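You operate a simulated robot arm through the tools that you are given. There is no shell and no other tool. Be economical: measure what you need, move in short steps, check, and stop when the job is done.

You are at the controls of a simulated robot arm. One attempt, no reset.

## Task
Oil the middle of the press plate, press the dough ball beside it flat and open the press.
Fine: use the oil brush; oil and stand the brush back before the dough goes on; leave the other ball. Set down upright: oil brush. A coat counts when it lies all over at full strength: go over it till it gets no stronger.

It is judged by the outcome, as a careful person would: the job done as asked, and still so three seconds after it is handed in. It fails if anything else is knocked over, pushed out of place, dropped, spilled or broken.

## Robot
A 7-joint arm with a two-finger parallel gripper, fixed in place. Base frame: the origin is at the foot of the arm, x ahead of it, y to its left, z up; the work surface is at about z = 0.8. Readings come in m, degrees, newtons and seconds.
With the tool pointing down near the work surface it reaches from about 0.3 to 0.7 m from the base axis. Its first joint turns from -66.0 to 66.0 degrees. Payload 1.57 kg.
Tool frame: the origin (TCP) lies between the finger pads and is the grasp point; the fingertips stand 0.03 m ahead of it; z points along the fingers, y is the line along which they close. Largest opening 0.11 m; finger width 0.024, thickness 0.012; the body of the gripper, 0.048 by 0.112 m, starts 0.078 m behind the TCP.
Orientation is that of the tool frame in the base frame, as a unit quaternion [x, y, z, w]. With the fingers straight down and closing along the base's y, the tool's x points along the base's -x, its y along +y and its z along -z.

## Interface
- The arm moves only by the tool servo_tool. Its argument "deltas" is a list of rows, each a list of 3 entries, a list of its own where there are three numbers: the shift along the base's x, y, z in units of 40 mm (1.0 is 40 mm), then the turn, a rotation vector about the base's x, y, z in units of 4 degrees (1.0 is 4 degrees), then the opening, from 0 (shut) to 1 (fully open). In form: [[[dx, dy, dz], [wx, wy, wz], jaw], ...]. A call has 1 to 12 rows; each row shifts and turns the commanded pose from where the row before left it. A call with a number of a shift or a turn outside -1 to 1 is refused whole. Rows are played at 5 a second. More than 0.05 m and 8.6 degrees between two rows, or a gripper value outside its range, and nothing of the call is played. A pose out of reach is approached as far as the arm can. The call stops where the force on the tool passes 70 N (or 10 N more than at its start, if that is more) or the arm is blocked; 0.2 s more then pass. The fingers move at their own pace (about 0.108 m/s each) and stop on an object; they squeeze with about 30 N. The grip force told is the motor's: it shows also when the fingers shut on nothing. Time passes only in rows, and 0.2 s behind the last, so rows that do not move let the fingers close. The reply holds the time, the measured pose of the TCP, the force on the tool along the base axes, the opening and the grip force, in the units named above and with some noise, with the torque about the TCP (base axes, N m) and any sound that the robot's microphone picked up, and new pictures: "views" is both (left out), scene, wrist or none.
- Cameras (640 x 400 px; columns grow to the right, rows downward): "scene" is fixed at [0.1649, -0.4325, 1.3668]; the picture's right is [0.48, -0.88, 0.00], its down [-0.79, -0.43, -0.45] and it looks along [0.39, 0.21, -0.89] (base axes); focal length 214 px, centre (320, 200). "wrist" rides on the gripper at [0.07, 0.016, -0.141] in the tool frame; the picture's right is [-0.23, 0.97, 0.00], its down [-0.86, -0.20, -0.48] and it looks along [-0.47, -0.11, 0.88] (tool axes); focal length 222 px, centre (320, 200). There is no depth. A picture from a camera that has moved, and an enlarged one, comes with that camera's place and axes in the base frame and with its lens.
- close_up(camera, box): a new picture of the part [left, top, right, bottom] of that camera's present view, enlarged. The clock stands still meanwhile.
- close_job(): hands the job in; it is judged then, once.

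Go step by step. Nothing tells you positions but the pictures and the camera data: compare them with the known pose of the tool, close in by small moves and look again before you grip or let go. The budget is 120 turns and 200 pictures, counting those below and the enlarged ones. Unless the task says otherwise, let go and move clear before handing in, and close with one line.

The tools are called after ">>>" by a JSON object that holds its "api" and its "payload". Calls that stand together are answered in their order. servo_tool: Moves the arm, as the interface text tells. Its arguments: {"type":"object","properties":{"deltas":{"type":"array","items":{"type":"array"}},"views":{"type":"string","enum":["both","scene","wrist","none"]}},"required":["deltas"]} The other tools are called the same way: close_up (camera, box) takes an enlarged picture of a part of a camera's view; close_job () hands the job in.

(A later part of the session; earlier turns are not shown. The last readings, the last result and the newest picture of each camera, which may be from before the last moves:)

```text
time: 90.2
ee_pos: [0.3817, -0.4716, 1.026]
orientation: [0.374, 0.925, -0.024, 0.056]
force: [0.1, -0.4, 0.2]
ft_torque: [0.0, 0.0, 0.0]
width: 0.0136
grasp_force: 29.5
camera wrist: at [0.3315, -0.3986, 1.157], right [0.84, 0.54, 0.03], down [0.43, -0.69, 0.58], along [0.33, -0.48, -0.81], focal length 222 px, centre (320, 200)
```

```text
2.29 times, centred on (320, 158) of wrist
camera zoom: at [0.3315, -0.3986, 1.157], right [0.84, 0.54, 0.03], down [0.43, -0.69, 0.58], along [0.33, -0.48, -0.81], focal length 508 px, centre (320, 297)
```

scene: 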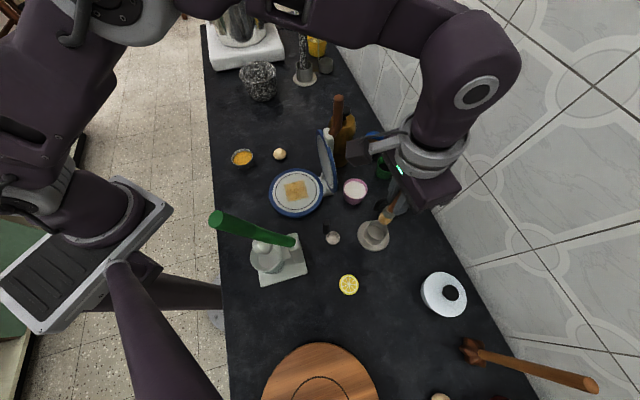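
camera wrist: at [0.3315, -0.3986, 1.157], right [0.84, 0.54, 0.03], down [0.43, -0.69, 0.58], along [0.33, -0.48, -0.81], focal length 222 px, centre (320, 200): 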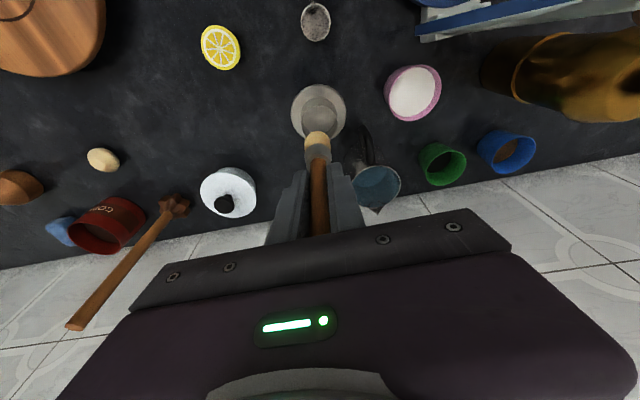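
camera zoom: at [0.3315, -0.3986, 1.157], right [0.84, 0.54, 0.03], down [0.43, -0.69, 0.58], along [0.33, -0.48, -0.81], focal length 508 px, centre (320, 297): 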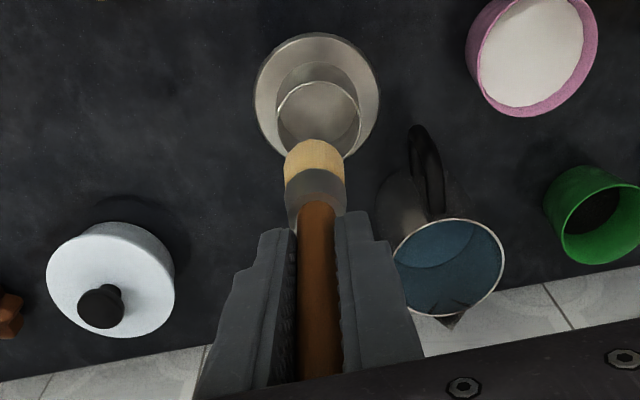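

The brush hangs vertical. The cup centre is about 5 mm further in +x, so I'll shift and lower to just above the rim.

>>> {"api": "servo_tool", "payload": {"deltas": [[[0.12, -0.06, -0.7], [0, 0, 0], 0], [[0, 0, -0.7], [0, 0, 0], 0], [[0, 0, 0], [0, 0, 0], 0]], "views": "none"}}

>>> {"api": "close_up", "payload": {"camera": "scene", "box": [340, 190, 420, 260]}}

>>> {"api": "close_up", "payload": {"camera": "wrist", "box": [260, 70, 380, 175]}}

```text
time: 91.0
ee_pos: [0.3884, -0.4727, 0.9701]
orientation: [0.374, 0.925, -0.024, 0.056]
force: [0.5, -0.3, -0.6]
ft_torque: [0.0, -0.02, -0.01]
width: 0.0138
grasp_force: 30.0
```

```text
5.71 times, centred on (380, 225) of scene
camera zoom: at [0.1649, -0.4325, 1.3668], right [0.48, -0.88, 0.0], down [-0.79, -0.43, -0.45], along [0.39, 0.21, -0.89], focal length 1226 px, centre (-23, 57)
```

zoom: 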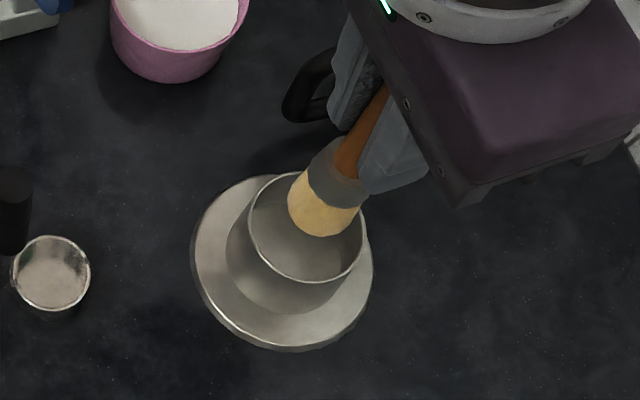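

```text
3.81 times, centred on (320, 122) of wrist
camera zoom: at [0.337, -0.4005, 1.1012], right [0.84, 0.54, 0.03], down [0.43, -0.69, 0.58], along [0.33, -0.48, -0.81], focal length 846 px, centre (320, 495)
```

zoom: 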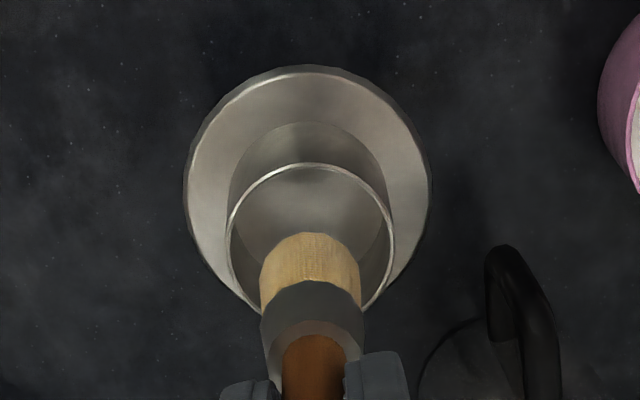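

Centred within 2 mm. I'll lower into the cup.

>>> {"api": "servo_tool", "payload": {"deltas": [[[0.03, 0.04, -0.5], [0, 0, 0], 0], [[0, 0, -0.5], [0, 0, 0], 0], [[0, 0, -0.4], [0, 0, 0], 0], [[0, 0, 0], [0, 0, 0], 0]], "views": "none"}}

>>> {"api": "close_up", "payload": {"camera": "scene", "box": [340, 190, 420, 260]}}

>>> {"api": "close_up", "payload": {"camera": "wrist", "box": [260, 70, 380, 175]}}

```text
time: 92.0
ee_pos: [0.3894, -0.4733, 0.9154]
orientation: [0.374, 0.925, -0.023, 0.056]
force: [0.8, -0.2, -1.6]
ft_torque: [0.02, -0.01, -0.01]
width: 0.014
grasp_force: 29.9
```

```text
5.71 times, centred on (380, 225) of scene
camera zoom: at [0.1649, -0.4325, 1.3668], right [0.48, -0.88, 0.0], down [-0.79, -0.43, -0.45], along [0.39, 0.21, -0.89], focal length 1226 px, centre (-23, 57)
```

zoom: 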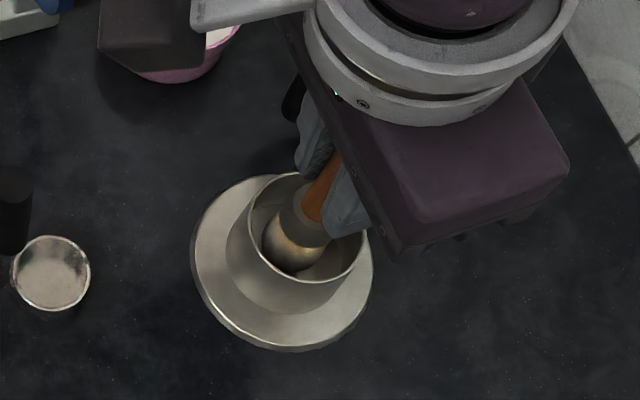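

```text
3.81 times, centred on (320, 122) of wrist
camera zoom: at [0.3387, -0.4004, 1.0461], right [0.84, 0.54, 0.03], down [0.43, -0.69, 0.58], along [0.33, -0.48, -0.81], focal length 846 px, centre (320, 495)
```

zoom: 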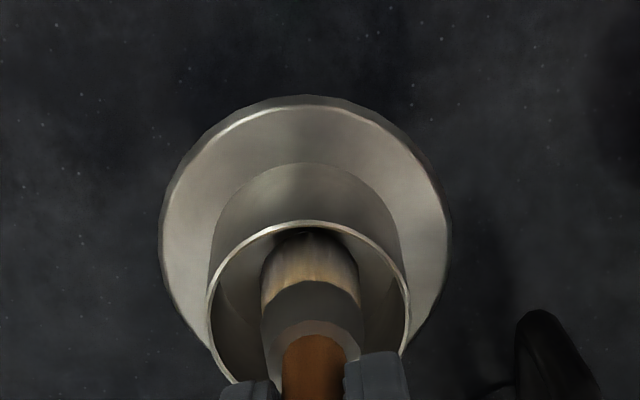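

Inside the cup with room around. Lowering in small steps until it stands.

>>> {"api": "servo_tool", "payload": {"deltas": [[[0, 0, -0.1], [0, 0, 0], 0], [[0, 0, -0.1], [0, 0, 0], 0], [[0, 0, 0], [0, 0, 0], 0]], "views": "none"}}

>>> {"api": "servo_tool", "payload": {"deltas": [[[0, 0, -0.08], [0, 0, 0], 0], [[0, 0, 0], [0, 0, 0], 0]], "views": "none"}}

```text
time: 92.8
ee_pos: [0.3911, -0.4742, 0.9082]
orientation: [0.374, 0.926, -0.024, 0.056]
force: [0.0, 0.3, -0.8]
ft_torque: [-0.02, -0.03, -0.01]
width: 0.0137
grasp_force: 30.0
```

```text
time: 93.4
ee_pos: [0.3902, -0.4736, 0.9058]
orientation: [0.374, 0.925, -0.024, 0.056]
force: [-0.9, 0.6, -0.5]
ft_torque: [0.03, -0.06, -0.01]
width: 0.0139
grasp_force: 30.0
```

>>> {"api": "servo_tool", "payload": {"deltas": [[[0, 0, -0.06], [0, 0, 0], 0], [[0, 0, 0], [0, 0, 0], 0]], "views": "none"}}

>>> {"api": "servo_tool", "payload": {"deltas": [[[0, 0, -0.06], [0, 0, 0], 0], [[0, 0, 0], [0, 0, 0], 0]], "views": "none"}}

>>> {"api": "close_up", "payload": {"camera": "wrist", "box": [260, 70, 380, 175]}}

```text
time: 94.0
ee_pos: [0.3897, -0.473, 0.9033]
orientation: [0.373, 0.926, -0.024, 0.057]
force: [0.2, -0.5, 0.1]
ft_torque: [0.01, -0.01, -0.02]
width: 0.014
grasp_force: 29.8
```

```text
time: 94.6
ee_pos: [0.3894, -0.4724, 0.8992]
orientation: [0.375, 0.925, -0.023, 0.056]
force: [-0.4, 0.1, -0.2]
ft_torque: [-0.02, -0.03, 0.03]
width: 0.0136
grasp_force: 29.8
```

```text
3.81 times, centred on (320, 122) of wrist
camera zoom: at [0.3388, -0.4005, 1.0306], right [0.84, 0.54, 0.03], down [0.43, -0.69, 0.58], along [0.33, -0.48, -0.81], focal length 846 px, centre (320, 495)
```

zoom: 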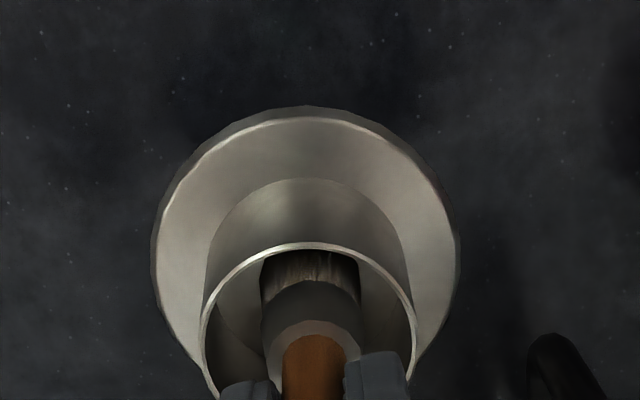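

>>> {"api": "servo_tool", "payload": {"deltas": [[[0, 0, -0.05], [0, 0, 0], 0], [[0, 0, 0], [0, 0, 0], 0]], "views": "none"}}

>>> {"api": "servo_tool", "payload": {"deltas": [[[0, 0, -0.05], [0, 0, 0], 0], [[0, 0, 0], [0, 0, 0], 0]], "views": "none"}}

```text
time: 95.2
ee_pos: [0.3891, -0.4733, 0.8997]
orientation: [0.373, 0.926, -0.024, 0.056]
force: [-0.8, 1.2, 3.2]
ft_torque: [0.06, -0.02, 0.01]
width: 0.0137
grasp_force: 29.2
```

```text
time: 95.8
ee_pos: [0.3911, -0.473, 0.8972]
orientation: [0.374, 0.925, -0.025, 0.057]
force: [-3.9, 3.9, 28.2]
ft_torque: [0.51, 0.25, 0.0]
width: 0.0136
grasp_force: 30.0
```

The brush is on the cup's floor. I'll ease off and open partway.

>>> {"api": "servo_tool", "payload": {"deltas": [[[0, 0, 0.03], [0, 0, 0], 0], [[0, 0, 0], [0, 0, 0], 0.15], [[0, 0, 0], [0, 0, 0], 0.28], [[0, 0, 0], [0, 0, 0], 0.28]], "views": "none"}}

>>> {"api": "close_up", "payload": {"camera": "wrist", "box": [220, 70, 420, 245]}}

>>> {"api": "close_up", "payload": {"camera": "scene", "box": [340, 190, 420, 260]}}

```text
time: 96.8
ee_pos: [0.3904, -0.4741, 0.8966]
orientation: [0.374, 0.925, -0.024, 0.057]
force: [-0.7, -0.1, 0.4]
ft_torque: [0.02, -0.02, 0.0]
width: 0.0306
grasp_force: 0.0
```

```text
2.29 times, centred on (320, 158) of wrist
camera zoom: at [0.3388, -0.4001, 1.0281], right [0.84, 0.54, 0.03], down [0.43, -0.69, 0.58], along [0.33, -0.47, -0.81], focal length 508 px, centre (320, 297)
```

zoom: 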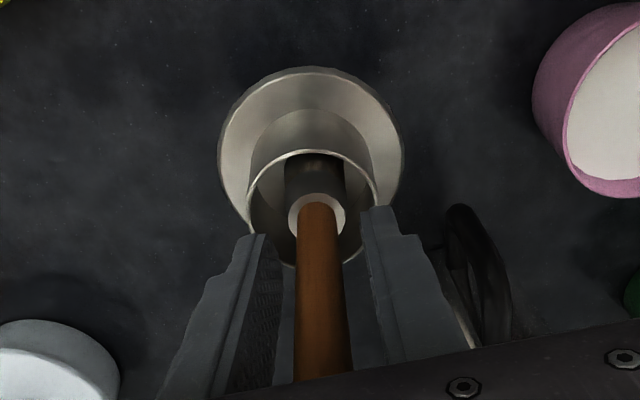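

```text
5.71 times, centred on (380, 225) of scene
camera zoom: at [0.1649, -0.4325, 1.3668], right [0.48, -0.88, 0.0], down [-0.79, -0.43, -0.45], along [0.39, 0.21, -0.89], focal length 1226 px, centre (-23, 57)
```

zoom: 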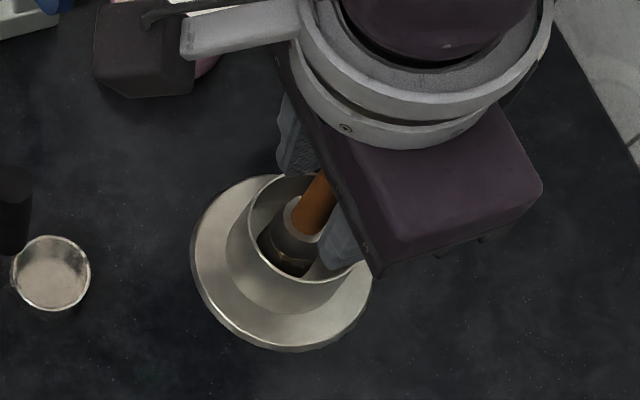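

The brush stands free and upright. Withdrawing straight up.

>>> {"api": "servo_tool", "payload": {"deltas": [[[0, 0, 0.4], [0, 0, 0], 0.35], [[0, 0, 0.8], [0, 0, 0], 0.35], [[0, 0, 0.9], [0, 0, 0], 0.35], [[0, 0, 0.9], [0, 0, 0], 0.4], [[0, 0, 0.9], [0.62, 0.62, 0], 0.4], [[-0.3, 0.3, 0.4], [0.62, 0.62, 0], 0.4], [[-0.4, 0.9, 0.1], [0, 0, 0], 0.4]], "views": "both"}}

>>> {"api": "close_up", "payload": {"camera": "scene", "box": [320, 160, 440, 260]}}

```text
time: 98.4
ee_pos: [0.3604, -0.4265, 1.0751]
orientation: [0.374, 0.927, 0.0, -0.001]
force: [0.4, 0.3, 0.6]
ft_torque: [0.03, 0.03, -0.01]
width: 0.0439
grasp_force: 0.1
camera wrist: at [0.3216, -0.3664, 1.2151], right [0.84, 0.54, 0.0], down [0.48, -0.74, 0.48], along [0.26, -0.4, -0.88], focal length 222 px, centre (320, 200)
```

scene: 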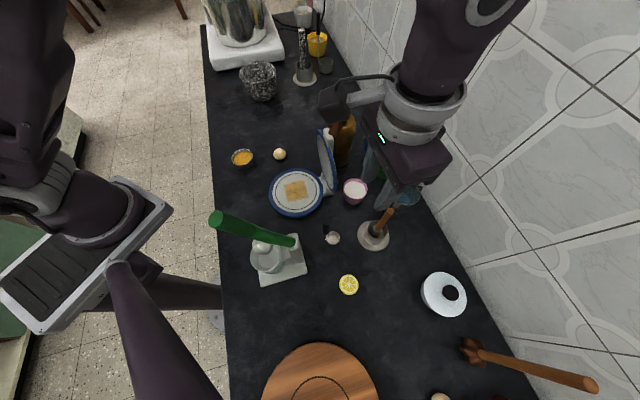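
wrist: 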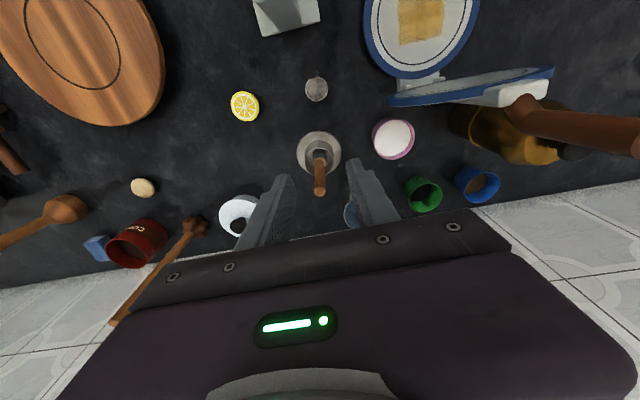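

```text
4.00 times, centred on (380, 210) of scene
camera zoom: at [0.1649, -0.4326, 1.3668], right [0.48, -0.88, 0.0], down [-0.79, -0.43, -0.45], along [0.39, 0.21, -0.89], focal length 858 px, centre (80, 160)
```

zoom: 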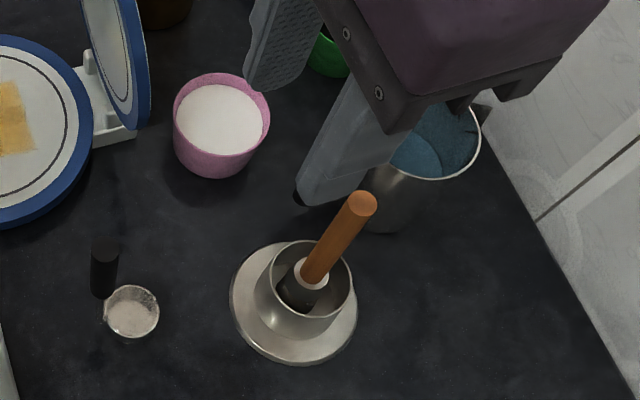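

The brush is back upright. Next is the dough ball at about (0.488, -0.108), again going around the lid.

>>> {"api": "servo_tool", "payload": {"deltas": [[[-0.6, 0.7, 0.2], [0, 0, 0], 0.5], [[0, 0.95, 0], [0, 0, 0], 0.5], [[0, 0.95, 0], [0, 0, 0], 0.6], [[0, 0.95, 0], [0, 0, 0], 0.7], [[0, 0.95, 0], [0, 0, 0], 0.7], [[0, 0.95, 0], [0, 0, 0], 0.7], [[0.6, 0.9, 0], [0, 0, 0], 0.7], [[0.9, 0.6, -0.5], [0, 0, 0], 0.7], [[0.9, 0.5, -0.6], [0, 0, 0], 0.7], [[0.9, 0.3, -0.7], [0, 0, 0], 0.7], [[0.5, 0.2, -0.9], [0, 0, 0], 0.7], [[0, 0, 0], [0, 0, 0], 0.7]], "views": "both"}}

>>> {"api": "close_up", "payload": {"camera": "scene", "box": [240, 110, 340, 180]}}

```text
time: 101.0
ee_pos: [0.4906, -0.1065, 0.9737]
orientation: [0.374, 0.927, 0.0, 0.0]
force: [-0.6, 0.7, -0.2]
ft_torque: [0.0, -0.01, -0.02]
width: 0.0767
grasp_force: 0.0
camera wrist: at [0.4517, -0.0444, 1.115], right [0.84, 0.54, 0.0], down [0.48, -0.74, 0.48], along [0.26, -0.4, -0.88], focal length 222 px, centre (320, 200)
```

scene: 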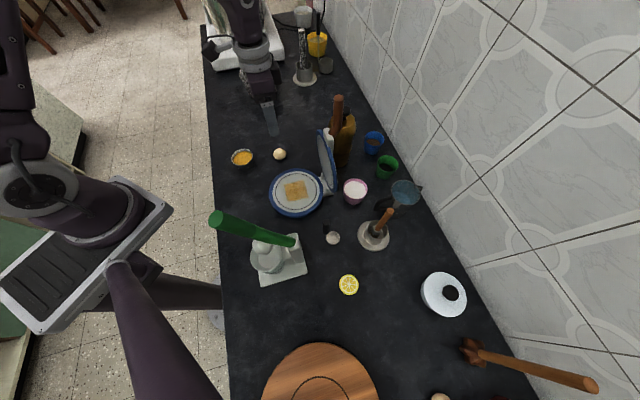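
wrist: 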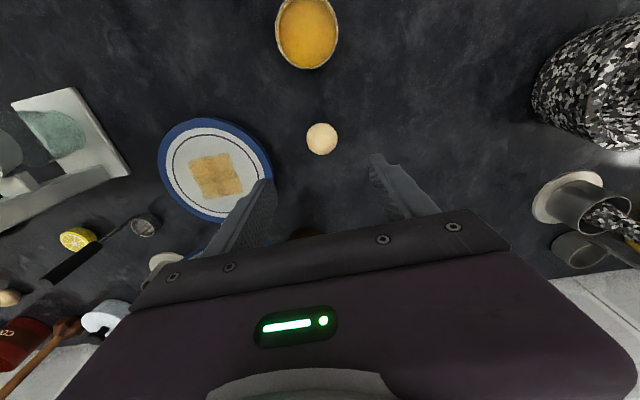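

```text
5.71 times, centred on (290, 145) of scene
camera zoom: at [0.1649, -0.4325, 1.3668], right [0.48, -0.88, 0.0], down [-0.79, -0.43, -0.45], along [0.39, 0.21, -0.89], focal length 1226 px, centre (491, 514)
```

zoom: 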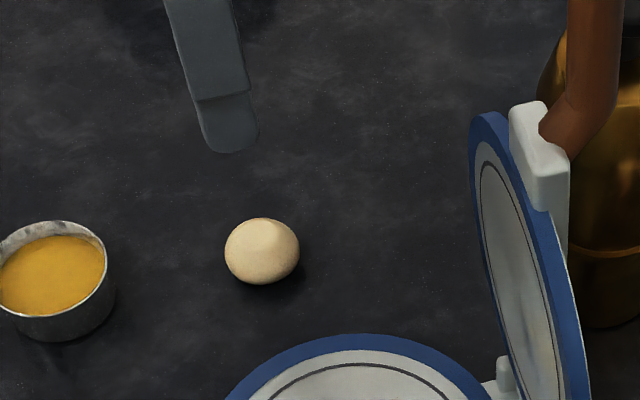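

>>> {"api": "servo_tool", "payload": {"deltas": [[[0, 0, -0.8], [0, 0, 0], 0.7], [[0, 0, -0.8], [0, 0, 0], 0.7], [[0, 0, -0.8], [0, 0, 0], 0.7], [[0, 0, -0.5], [0, 0, 0], 0.7], [[0, 0, 0], [0, 0, 0], 0.7]], "views": "none"}}

>>> {"api": "close_up", "payload": {"camera": "scene", "box": [240, 110, 340, 180]}}

>>> {"api": "close_up", "payload": {"camera": "wrist", "box": [220, 100, 420, 245]}}

```text
time: 102.2
ee_pos: [0.4898, -0.1071, 0.8579]
orientation: [0.375, 0.927, 0.0, 0.0]
force: [0.4, -0.2, 0.2]
ft_torque: [0.03, -0.02, -0.01]
width: 0.0772
grasp_force: 0.1
```

```text
5.71 times, centred on (290, 145) of scene
camera zoom: at [0.1649, -0.4325, 1.3668], right [0.48, -0.88, 0.0], down [-0.79, -0.43, -0.45], along [0.39, 0.21, -0.89], focal length 1226 px, centre (491, 514)
```

zoom: 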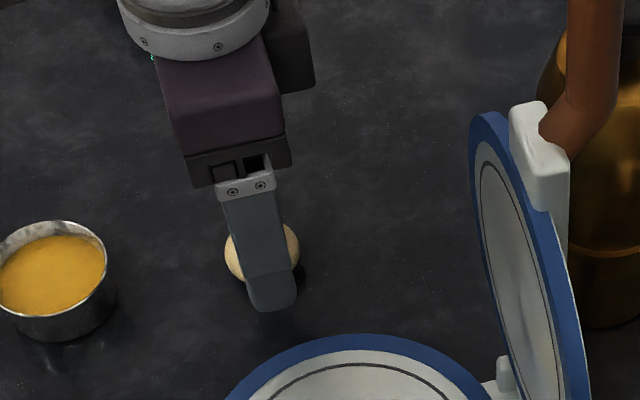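

```text
2.76 times, centred on (320, 172) of wrist
camera zoom: at [0.4499, -0.0459, 0.9981], right [0.84, 0.54, 0.0], down [0.48, -0.74, 0.48], along [0.26, -0.4, -0.88], focal length 613 px, centre (320, 276)
```

zoom: 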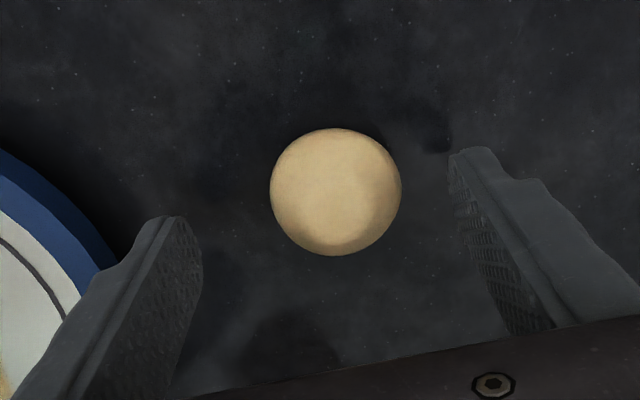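

>>> {"api": "servo_tool", "payload": {"deltas": [[[0, 0.1, -0.3], [0, 0, 0], 0.7], [[0, 0, -0.18], [0, 0, 0], 0.7], [[0, 0, 0], [0, 0, 0], 0.45], [[0, 0, 0], [0, 0, 0], 0.45]], "views": "none"}}

>>> {"api": "close_up", "payload": {"camera": "scene", "box": [240, 110, 340, 180]}}

>>> {"api": "close_up", "payload": {"camera": "wrist", "box": [220, 100, 420, 245]}}

```text
time: 103.2
ee_pos: [0.4903, -0.104, 0.8384]
orientation: [0.375, 0.927, 0.0, 0.0]
force: [1.5, 0.2, 1.3]
ft_torque: [-0.02, 0.02, -0.02]
width: 0.0499
grasp_force: 0.2
```

```text
5.71 times, centred on (290, 145) of scene
camera zoom: at [0.1649, -0.4325, 1.3668], right [0.48, -0.88, 0.0], down [-0.79, -0.43, -0.45], along [0.39, 0.21, -0.89], focal length 1226 px, centre (491, 514)
```

zoom: 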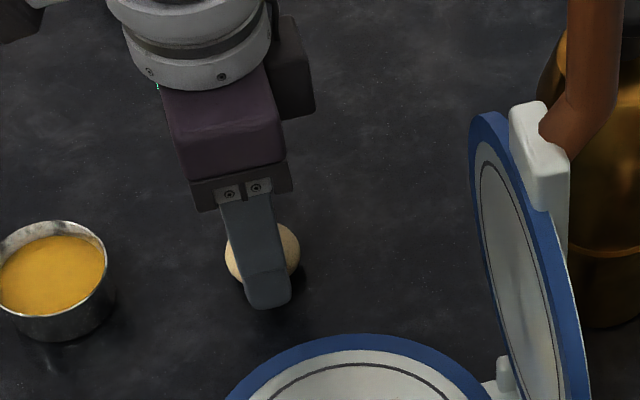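

```text
2.76 times, centred on (320, 172) of wrist
camera zoom: at [0.4508, -0.0425, 0.9791], right [0.84, 0.54, 0.0], down [0.48, -0.74, 0.48], along [0.26, -0.4, -0.88], focal length 613 px, centre (320, 276)
```

zoom: 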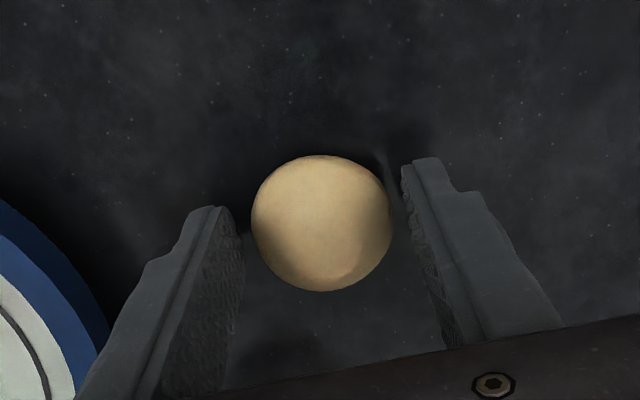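

The ball is well centred between the fingers. Closing gently.

>>> {"api": "servo_tool", "payload": {"deltas": [[[0, 0, 0], [0, 0, 0], 0.33], [[0, 0, 0], [0, 0, 0], 0.33], [[0, 0, 0], [0, 0, 0], 0.33]], "views": "none"}}

```text
time: 104.0
ee_pos: [0.4897, -0.1032, 0.8388]
orientation: [0.374, 0.927, 0.001, 0.0]
force: [-0.5, 0.7, 0.0]
ft_torque: [-0.03, 0.0, 0.02]
width: 0.0484
grasp_force: 30.3
```

Gripped at 48 mm. Lifting and carrying it to the plate's middle.

>>> {"api": "servo_tool", "payload": {"deltas": [[[0, 0, 0.6], [0, 0, 0], 0.33], [[0, 0, 0.9], [0, 0, 0], 0.33], [[0, 0, 0.6], [0, 0, 0], 0.33], [[-0.6, -0.78, 0], [0, 0, 0], 0.33], [[-0.6, -0.78, 0], [0, 0, 0], 0.33], [[-0.6, -0.78, 0], [0, 0, 0], 0.33], [[-0.57, -0.78, 0], [0, 0, 0], 0.33], [[0, 0, -0.4], [0, 0, 0], 0.33], [[0, 0, 0], [0, 0, 0], 0.33]], "views": "both"}}

>>> {"api": "close_up", "payload": {"camera": "scene", "box": [240, 110, 370, 230]}}

>>> {"api": "close_up", "payload": {"camera": "wrist", "box": [220, 70, 420, 245]}}

```text
time: 106.0
ee_pos: [0.3956, -0.2289, 0.9066]
orientation: [0.374, 0.927, 0.0, 0.0]
force: [0.5, 0.3, 0.3]
ft_torque: [0.0, 0.03, 0.03]
width: 0.0483
grasp_force: 30.0
camera wrist: at [0.356, -0.1672, 1.047], right [0.84, 0.54, 0.0], down [0.48, -0.74, 0.48], along [0.26, -0.4, -0.88], focal length 222 px, centre (320, 200)
```

scene: 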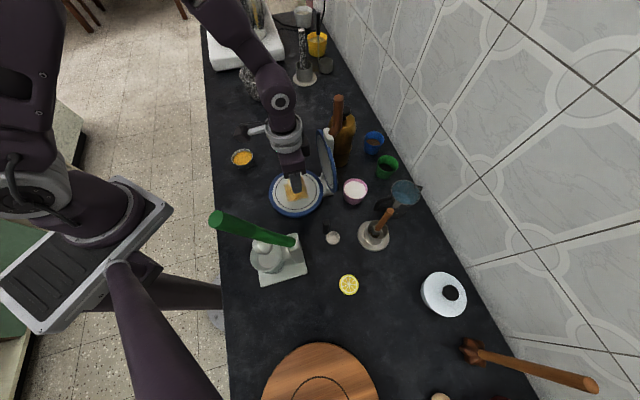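
wrist: 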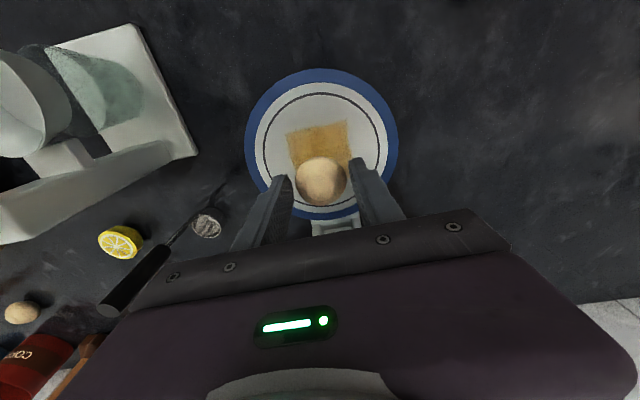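

```text
3.33 times, centred on (305, 170) of scene
camera zoom: at [0.1649, -0.4326, 1.3668], right [0.48, -0.88, 0.0], down [-0.79, -0.43, -0.45], along [0.39, 0.21, -0.89], focal length 715 px, centre (370, 300)
```

zoom: 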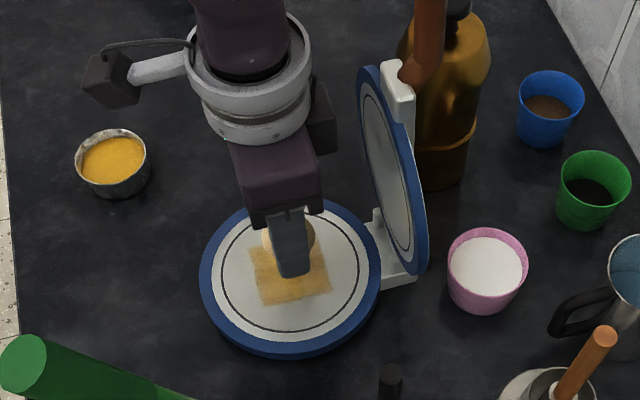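

```text
2.29 times, centred on (320, 158) of wrist
camera zoom: at [0.356, -0.1672, 1.047], right [0.84, 0.54, 0.0], down [0.48, -0.74, 0.48], along [0.26, -0.4, -0.88], focal length 508 px, centre (320, 297)
```

zoom: 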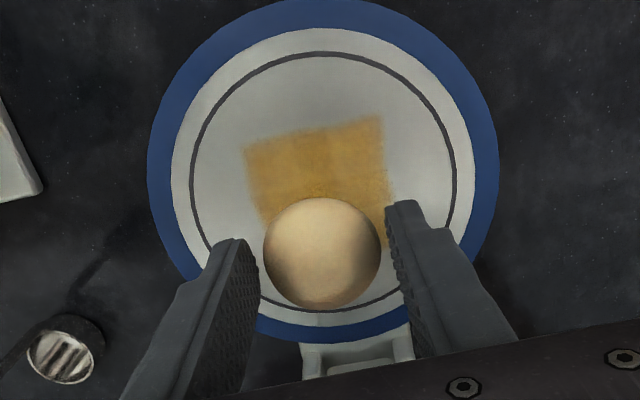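

I'll lean the gripper slightly away from the lid for clearance, nudge a few millimetres, and lower the ball.

>>> {"api": "servo_tool", "payload": {"deltas": [[[-0.05, 0.1, -0.1], [-0.7, -0.7, 0], 0.33], [[0, 0, -0.3], [-0.7, -0.7, 0], 0.33], [[0, 0, -0.4], [0, 0, 0], 0.33], [[0, 0, -0.2], [0, 0, 0], 0.33], [[0, 0, 0], [0, 0, 0], 0.33]], "views": "none"}}

>>> {"api": "close_up", "payload": {"camera": "scene", "box": [240, 110, 370, 230]}}

>>> {"api": "close_up", "payload": {"camera": "wrist", "box": [220, 70, 420, 245]}}

```text
time: 107.2
ee_pos: [0.393, -0.2232, 0.8671]
orientation: [0.374, 0.925, -0.026, 0.063]
force: [-2.1, 0.9, 4.1]
ft_torque: [0.05, 0.15, -0.01]
width: 0.0481
grasp_force: 30.6
```

```text
3.33 times, centred on (305, 170) of scene
camera zoom: at [0.1648, -0.4325, 1.3668], right [0.48, -0.88, 0.0], down [-0.79, -0.43, -0.45], along [0.39, 0.21, -0.89], focal length 715 px, centre (370, 300)
```

zoom: 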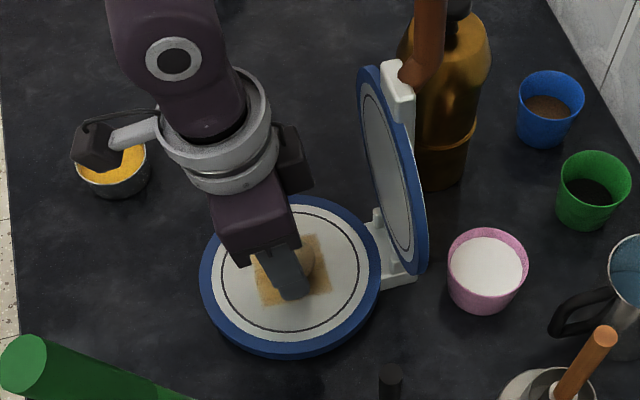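

```text
2.29 times, centred on (320, 158) of wrist
camera zoom: at [0.3401, -0.1485, 0.9956], right [0.84, 0.54, 0.03], down [0.42, -0.69, 0.59], along [0.34, -0.48, -0.81], focal length 508 px, centre (320, 297)
```

zoom: 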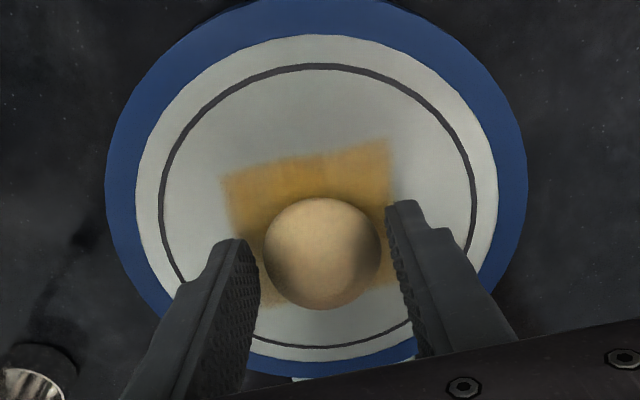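

The ball touches the plate but sits about 1 cm toward the hinge from centre. I'll lift slightly, shift, and set down again.

>>> {"api": "servo_tool", "payload": {"deltas": [[[0, 0, 0.15], [0, 0, 0], 0.33], [[-0.17, 0.19, 0], [0, 0, 0], 0.33], [[0, 0, -0.12], [0, 0, 0], 0.33], [[0, 0, 0], [0, 0, 0], 0.33]], "views": "none"}}

>>> {"api": "close_up", "payload": {"camera": "wrist", "box": [220, 70, 420, 245]}}

```text
time: 108.2
ee_pos: [0.388, -0.2158, 0.8677]
orientation: [0.374, 0.925, -0.027, 0.063]
force: [0.2, 0.2, -0.5]
ft_torque: [-0.03, 0.0, 0.02]
width: 0.0482
grasp_force: 30.8
```

```text
2.29 times, centred on (320, 158) of wrist
camera zoom: at [0.3341, -0.1413, 0.9966], right [0.84, 0.54, 0.03], down [0.42, -0.69, 0.59], along [0.34, -0.48, -0.81], focal length 508 px, centre (320, 297)
```

zoom: 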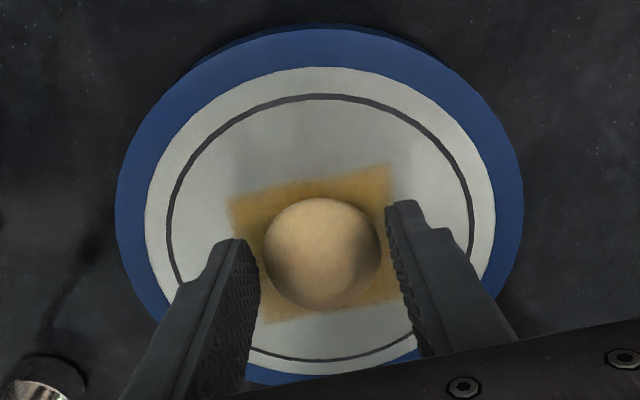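

By the oil patch itself, the earlier spot was the true centre, so I'll shift back and set the ball down.

>>> {"api": "servo_tool", "payload": {"deltas": [[[0, 0, 0.05], [0, 0, 0], 0.33], [[0.15, -0.16, 0], [0, 0, 0], 0.33], [[0, 0, -0.1], [0, 0, 0], 0.33], [[0, 0, 0], [0, 0, 0], 0.33]], "views": "none"}}

>>> {"api": "servo_tool", "payload": {"deltas": [[[0, 0, 0], [0, 0, 0], 0.45], [[0, 0, 0], [0, 0, 0], 0.56], [[0, 0, 0], [0, 0, 0], 0.56], [[0, 0, 0], [0, 0, 0], 0.56]], "views": "none"}}

>>> {"api": "close_up", "payload": {"camera": "wrist", "box": [220, 70, 420, 245]}}

```text
time: 109.2
ee_pos: [0.3945, -0.2222, 0.865]
orientation: [0.373, 0.925, -0.027, 0.065]
force: [-2.9, 4.2, 36.1]
ft_torque: [0.44, 0.33, -0.05]
width: 0.0484
grasp_force: 30.1
```

```text
time: 110.2
ee_pos: [0.3922, -0.2217, 0.8658]
orientation: [0.374, 0.925, -0.026, 0.064]
force: [-0.2, 0.0, 0.1]
ft_torque: [0.05, 0.0, 0.01]
width: 0.0615
grasp_force: 0.0
```

```text
2.29 times, centred on (320, 158) of wrist
camera zoom: at [0.3405, -0.1479, 0.9941], right [0.84, 0.54, 0.03], down [0.42, -0.69, 0.59], along [0.34, -0.48, -0.81], focal length 508 px, centre (320, 297)
```

zoom: 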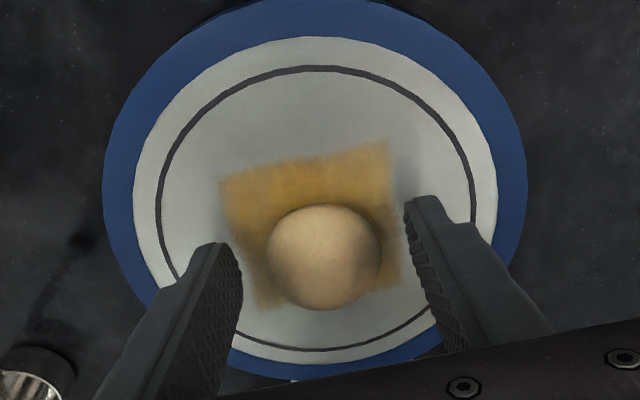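

The ball is released on the oil patch. I'll rise and take a look at the lever from above, planning to grip it with the jaws along the hinge axis so the lid can pivot in the grip.

>>> {"api": "servo_tool", "payload": {"deltas": [[[0, 0, 0.3], [0, 0, 0], 0.65], [[0, 0, 0.9], [0, 0, 0], 0.65], [[0, 0, 0.9], [0.7, 0.7, 0], 0.65], [[0, 0, 0.9], [0.7, 0.7, 0], 0.6], [[-0.3, 0.3, 0.9], [0, 0, 0], 0.5], [[-0.2, 0.2, 0.9], [0, 0, 0], 0.5], [[0, 0, 0.9], [0, 0, 0], 0.5], [[0, 0, 0.9], [0, 0, 0], 0.5], [[0, 0, 0.8], [0, 0, 0], 0.5], [[0, 0, 0], [0, 0, 0], 0.5]], "views": "both"}}

>>> {"api": "close_up", "payload": {"camera": "scene", "box": [240, 80, 380, 220]}}

>>> {"api": "close_up", "payload": {"camera": "wrist", "box": [220, 70, 420, 245]}}

```text
time: 112.4
ee_pos: [0.3723, -0.2012, 1.1624]
orientation: [0.375, 0.927, 0.0, 0.0]
force: [-0.9, 0.9, -0.5]
ft_torque: [0.0, 0.0, 0.0]
width: 0.0553
grasp_force: 0.0
camera wrist: at [0.3343, -0.1404, 1.3021], right [0.84, 0.54, 0.0], down [0.48, -0.74, 0.48], along [0.26, -0.4, -0.88], focal length 222 px, centre (320, 200)
```

scene: 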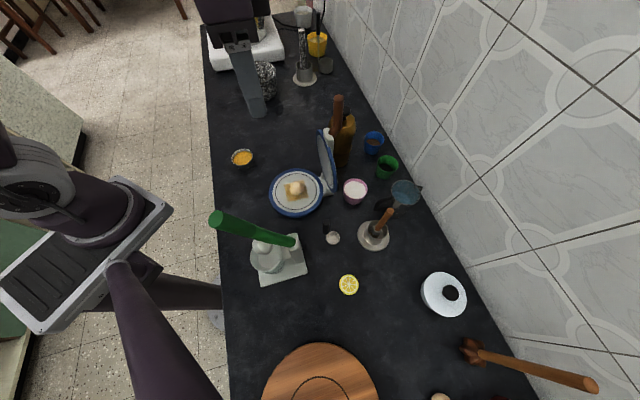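
wrist: 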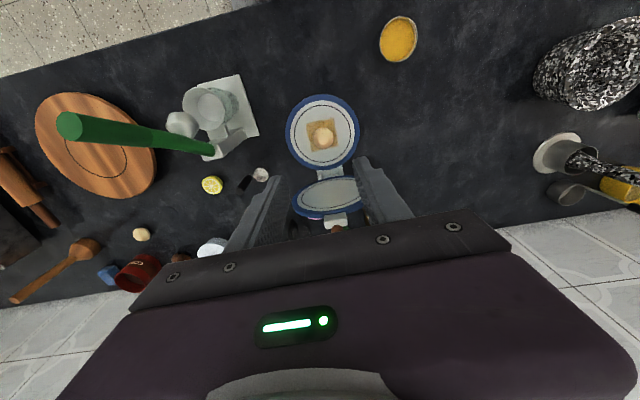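

```text
2.86 times, centred on (310, 150) of scene
camera zoom: at [0.1649, -0.4325, 1.3668], right [0.48, -0.88, 0.0], down [-0.79, -0.43, -0.45], along [0.39, 0.21, -0.89], focal length 613 px, centre (349, 343)
```

zoom: 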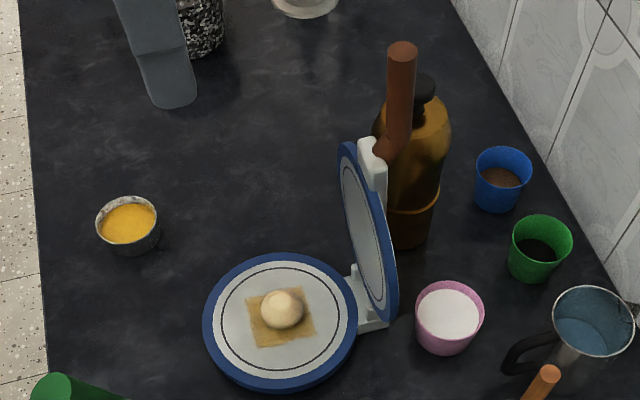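

```text
2.29 times, centred on (320, 158) of wrist
camera zoom: at [0.3343, -0.1404, 1.3021], right [0.84, 0.54, 0.0], down [0.48, -0.74, 0.48], along [0.26, -0.4, -0.88], focal length 508 px, centre (320, 297)
```

zoom: 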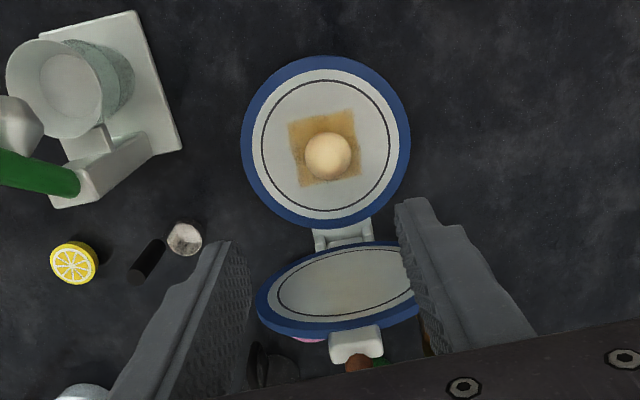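

The ball sits on the oil patch. I need the lever's exact position, so I'll go higher and closer above it.

>>> {"api": "servo_tool", "payload": {"deltas": [[[0.2, -0.2, 0.9], [0, 0, 0], 0.5], [[0.35, -0.35, 0.9], [0, 0, 0], 0.5], [[0.35, -0.35, 0.5], [0, 0, 0], 0.5], [[0, 0, 0], [0, 0, 0], 0.5]], "views": "none"}}

>>> {"api": "close_up", "payload": {"camera": "wrist", "box": [200, 80, 440, 280]}}

```text
time: 113.4
ee_pos: [0.4098, -0.2389, 1.254]
orientation: [0.375, 0.927, 0.001, -0.001]
force: [0.4, 0.7, -0.3]
ft_torque: [0.03, 0.02, 0.01]
width: 0.0549
grasp_force: 0.1
```

```text
2.00 times, centred on (320, 180) of wrist
camera zoom: at [0.3713, -0.1773, 1.3937], right [0.84, 0.54, 0.0], down [0.48, -0.74, 0.48], along [0.26, -0.4, -0.88], focal length 444 px, centre (320, 240)
```

zoom: 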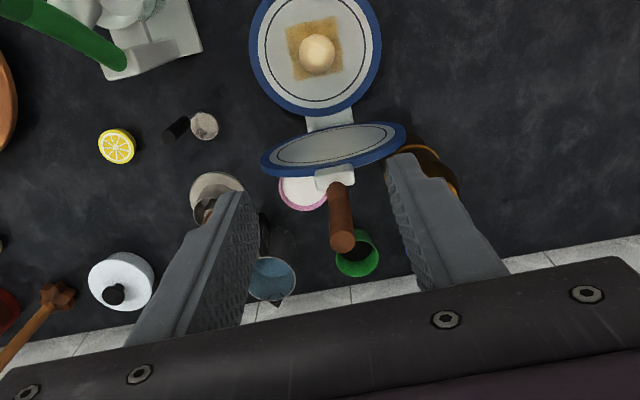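

The lever's end is at about (0.474, -0.303, 1.10), nearly vertical. Moving above it.

>>> {"api": "servo_tool", "payload": {"deltas": [[[0.5, -0.5, -0.3], [0, 0, 0], 0.5], [[0.5, -0.5, -0.6], [0, 0, 0], 0.5], [[0.55, -0.6, -0.6], [0, 0, 0], 0.5], [[0, 0, -0.7], [0, 0, 0], 0.5], [[0, 0, 0], [0, 0, 0], 0.5]], "views": "none"}}

>>> {"api": "close_up", "payload": {"camera": "wrist", "box": [200, 80, 440, 280]}}

>>> {"api": "close_up", "payload": {"camera": "scene", "box": [270, 60, 390, 160]}}

```text
time: 114.6
ee_pos: [0.4703, -0.3033, 1.1655]
orientation: [0.375, 0.927, 0.0, -0.001]
force: [-0.1, -1.0, 0.3]
ft_torque: [0.0, 0.01, 0.01]
width: 0.0551
grasp_force: 0.0
```

```text
2.00 times, centred on (320, 180) of wrist
camera zoom: at [0.431, -0.2435, 1.3059], right [0.84, 0.54, 0.0], down [0.48, -0.74, 0.48], along [0.26, -0.4, -0.88], focal length 444 px, centre (320, 240)
```

zoom: 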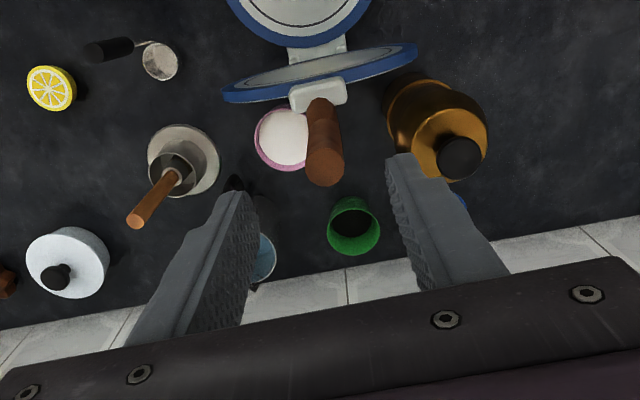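

```text
4.00 times, centred on (330, 110) of scene
camera zoom: at [0.1649, -0.4325, 1.3668], right [0.48, -0.88, 0.0], down [-0.79, -0.43, -0.45], along [0.39, 0.21, -0.89], focal length 858 px, centre (280, 560)
```

zoom: 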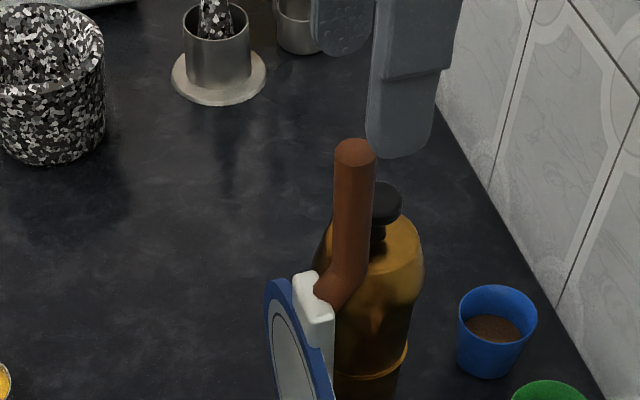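

>>> {"api": "servo_tool", "payload": {"deltas": [[[0.08, 0, -0.8], [0, 0, 0], 0.5], [[0, 0, -0.8], [0, 0, 0], 0.5], [[0, 0, -0.65], [0, 0, 0], 0.5], [[0, 0, 0], [0, 0, 0], 0.5]], "views": "none"}}

>>> {"api": "close_up", "payload": {"camera": "wrist", "box": [200, 80, 440, 280]}}

>>> {"api": "close_up", "payload": {"camera": "scene", "box": [270, 60, 390, 160]}}

```text
time: 115.6
ee_pos: [0.4742, -0.3058, 1.0762]
orientation: [0.374, 0.927, 0.0, 0.001]
force: [-0.4, 0.5, -0.3]
ft_torque: [0.0, -0.01, 0.03]
width: 0.0548
grasp_force: 0.2
```

```text
2.00 times, centred on (320, 180) of wrist
camera zoom: at [0.4347, -0.2445, 1.2157], right [0.84, 0.54, 0.0], down [0.48, -0.74, 0.48], along [0.26, -0.4, -0.88], focal length 444 px, centre (320, 240)
```

zoom: 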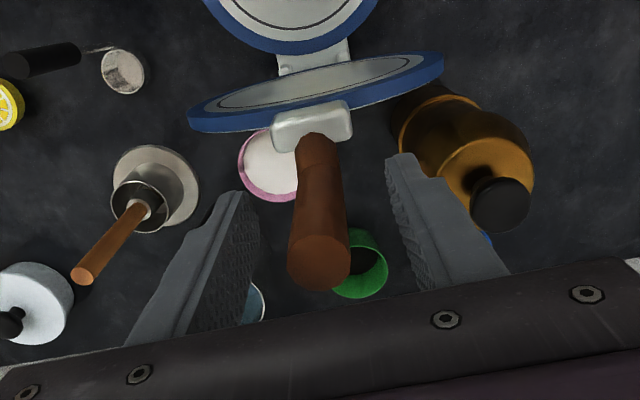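

```text
4.00 times, centred on (330, 110) of scene
camera zoom: at [0.1649, -0.4325, 1.3668], right [0.48, -0.88, 0.0], down [-0.79, -0.43, -0.45], along [0.39, 0.21, -0.89], focal length 858 px, centre (280, 560)
```

zoom: 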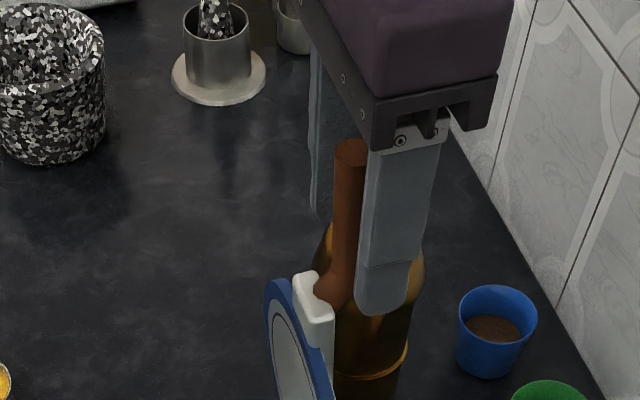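

The rod is between the fingers. Closing on it.

>>> {"api": "servo_tool", "payload": {"deltas": [[[-0.03, 0.05, 0], [0, 0, 0], 0.3], [[0, 0, 0], [0, 0, 0], 0], [[0, 0, 0], [0, 0, 0], 0], [[0, 0, 0], [0, 0, 0], 0]], "views": "none"}}

```text
time: 116.6
ee_pos: [0.4725, -0.3026, 1.0751]
orientation: [0.374, 0.927, 0.0, 0.001]
force: [-1.3, -3.9, -5.5]
ft_torque: [-0.44, -0.35, -0.04]
width: 0.0189
grasp_force: 32.8
```

Gripped at 19 mm. I'll begin swinging the lid over along its arc, tilting the tool part of the way and watching the forces.

>>> {"api": "servo_tool", "payload": {"deltas": [[[-0.25, 0.265, 0.01], [-0.37, -0.35, 0], 0], [[-0.25, 0.265, 0.01], [-0.37, -0.35, 0], 0], [[-0.3, 0.31, -0.04], [-0.37, -0.35, 0], 0], [[-0.3, 0.31, -0.05], [-0.37, -0.35, 0], 0], [[0, 0, 0], [0, 0, 0], 0]], "views": "scene"}}

```text
time: 117.8
ee_pos: [0.4257, -0.2566, 1.0728]
orientation: [0.375, 0.924, -0.031, 0.064]
force: [-20.0, -25.7, -9.2]
ft_torque: [0.25, -1.26, 0.25]
width: 0.0192
grasp_force: 33.1
```

scene: 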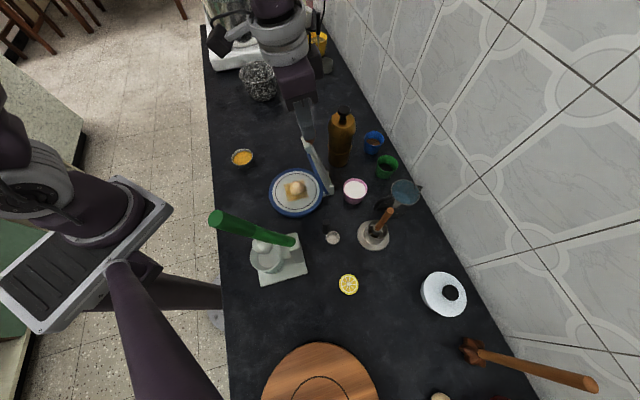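

The lid follows, but there is a 30 N sideways load, so my arc direction is slightly off. Relieving it with a small sideways shift.

>>> {"api": "servo_tool", "payload": {"deltas": [[[-0.06, -0.06, 0], [0, 0, 0], 0], [[0, 0, 0], [0, 0, 0], 0]], "views": "none"}}

```text
time: 118.4
ee_pos: [0.4261, -0.2565, 1.0715]
orientation: [0.373, 0.925, -0.029, 0.065]
force: [-10.3, -8.9, 2.0]
ft_torque: [-0.06, 0.26, 0.08]
width: 0.0189
grasp_force: 32.6
```

>>> {"api": "servo_tool", "payload": {"deltas": [[[-0.34, 0.24, -0.1], [-0.37, -0.35, 0], 0], [[-0.31, 0.28, -0.12], [-0.37, -0.35, 0], 0], [[-0.3, 0.26, -0.16], [-0.37, -0.35, 0], 0], [[-0.3, 0.26, -0.17], [-0.37, -0.35, 0], 0], [[0, 0, 0], [0, 0, 0], 0]], "views": "scene"}}

```text
time: 119.6
ee_pos: [0.3809, -0.2124, 1.0499]
orientation: [0.366, 0.919, -0.057, 0.132]
force: [52.4, 43.3, -2.6]
ft_torque: [-1.27, -0.14, -0.23]
width: 0.0201
grasp_force: 33.6
```

scene: 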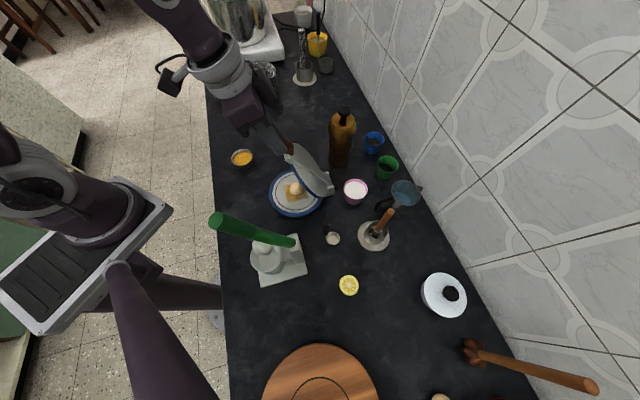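

Overcorrected, now a load the other way. Shifting back to relieve it.

>>> {"api": "servo_tool", "payload": {"deltas": [[[0.06, 0.06, 0], [0, 0, 0], 0], [[0, 0, 0], [0, 0, 0], 0]], "views": "none"}}

```text
time: 120.2
ee_pos: [0.3818, -0.2109, 1.0506]
orientation: [0.369, 0.919, -0.06, 0.128]
force: [39.3, 29.3, -5.9]
ft_torque: [-0.91, -0.51, 0.14]
width: 0.019
grasp_force: 33.6
```

>>> {"api": "servo_tool", "payload": {"deltas": [[[0.1, 0.1, 0], [0, 0, 0], 0], [[0, 0, 0], [0, 0, 0], 0]], "views": "none"}}

>>> {"api": "close_up", "payload": {"camera": "scene", "box": [240, 100, 370, 230]}}

```text
time: 120.8
ee_pos: [0.3812, -0.2107, 1.0498]
orientation: [0.373, 0.917, -0.06, 0.127]
force: [-5.3, -12.3, -3.5]
ft_torque: [0.11, -1.64, 0.59]
width: 0.0191
grasp_force: 33.0
```

```text
3.08 times, centred on (305, 165) of scene
camera zoom: at [0.1647, -0.433, 1.3667], right [0.48, -0.88, 0.0], down [-0.79, -0.43, -0.45], along [0.39, 0.21, -0.89], focal length 660 px, centre (366, 308)
```

zoom: 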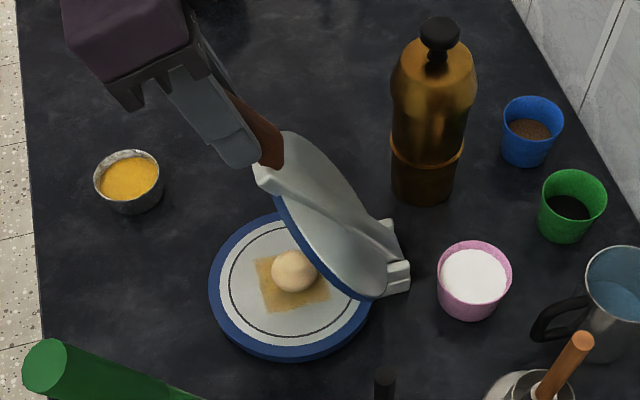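

Balanced now. I've refined the arc direction to (-0.705, +0.709) and will continue without further tilt.

>>> {"api": "servo_tool", "payload": {"deltas": [[[-0.25, 0.25, -0.2], [0, 0, 0], 0], [[-0.25, 0.25, -0.2], [0, 0, 0], 0], [[-0.24, 0.24, -0.26], [0, 0, 0], 0], [[-0.24, 0.24, -0.27], [0, 0, 0], 0], [[0, 0, 0], [0, 0, 0], 0]], "views": "none"}}

```text
time: 122.0
ee_pos: [0.3423, -0.1722, 1.0154]
orientation: [0.374, 0.917, -0.06, 0.127]
force: [-32.0, -44.2, -8.5]
ft_torque: [0.18, -0.79, -0.08]
width: 0.0188
grasp_force: 32.9
```

>>> {"api": "servo_tool", "payload": {"deltas": [[[-0.1, -0.1, 0], [0, 0, 0], 0], [[0, 0, 0], [0, 0, 0], 0]], "views": "none"}}

>>> {"api": "servo_tool", "payload": {"deltas": [[[-0.21, 0.2, -0.31], [0, 0, 0], 0], [[-0.22, 0.2, -0.31], [0, 0, 0], 0], [[0, 0, 0], [0, 0, 0], 0]], "views": "scene"}}

```text
time: 122.6
ee_pos: [0.3423, -0.1716, 1.0149]
orientation: [0.368, 0.919, -0.059, 0.13]
force: [1.0, 13.7, 2.3]
ft_torque: [0.25, 1.01, -0.49]
width: 0.0188
grasp_force: 32.8
```

```text
time: 123.4
ee_pos: [0.3254, -0.157, 0.99]
orientation: [0.369, 0.918, -0.059, 0.131]
force: [48.8, 33.3, -5.8]
ft_torque: [-1.5, 0.42, -0.59]
width: 0.0186
grasp_force: 33.5
```

scene: 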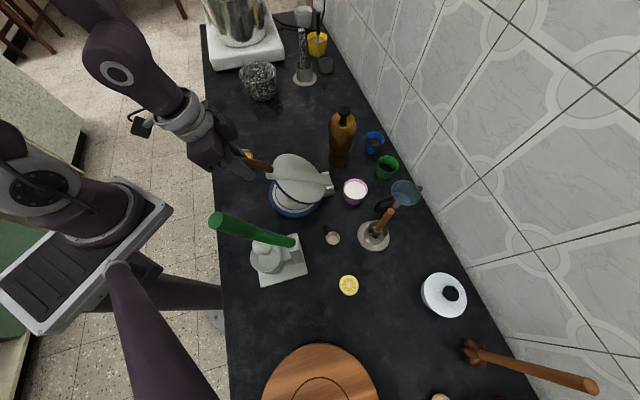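

>>> {"api": "servo_tool", "payload": {"deltas": [[[0.1, 0.1, 0], [0, 0, 0], 0], [[0, 0, 0], [0, 0, 0], 0]], "views": "none"}}

>>> {"api": "servo_tool", "payload": {"deltas": [[[-0.18, 0.18, -0.34], [0, 0, 0], 0], [[-0.17, 0.17, -0.35], [0, 0, 0], 0], [[0, 0, 0], [0, 0, 0], 0]], "views": "none"}}

```text
time: 124.0
ee_pos: [0.3248, -0.1557, 0.9881]
orientation: [0.373, 0.917, -0.06, 0.128]
force: [10.5, -15.8, -13.5]
ft_torque: [-0.22, -0.26, -0.04]
width: 0.0188
grasp_force: 32.7
```

```text
time: 124.8
ee_pos: [0.3106, -0.1409, 0.9621]
orientation: [0.372, 0.918, -0.06, 0.128]
force: [-22.4, -9.4, 6.4]
ft_torque: [-0.19, -0.53, -0.32]
width: 0.0185
grasp_force: 33.2
```

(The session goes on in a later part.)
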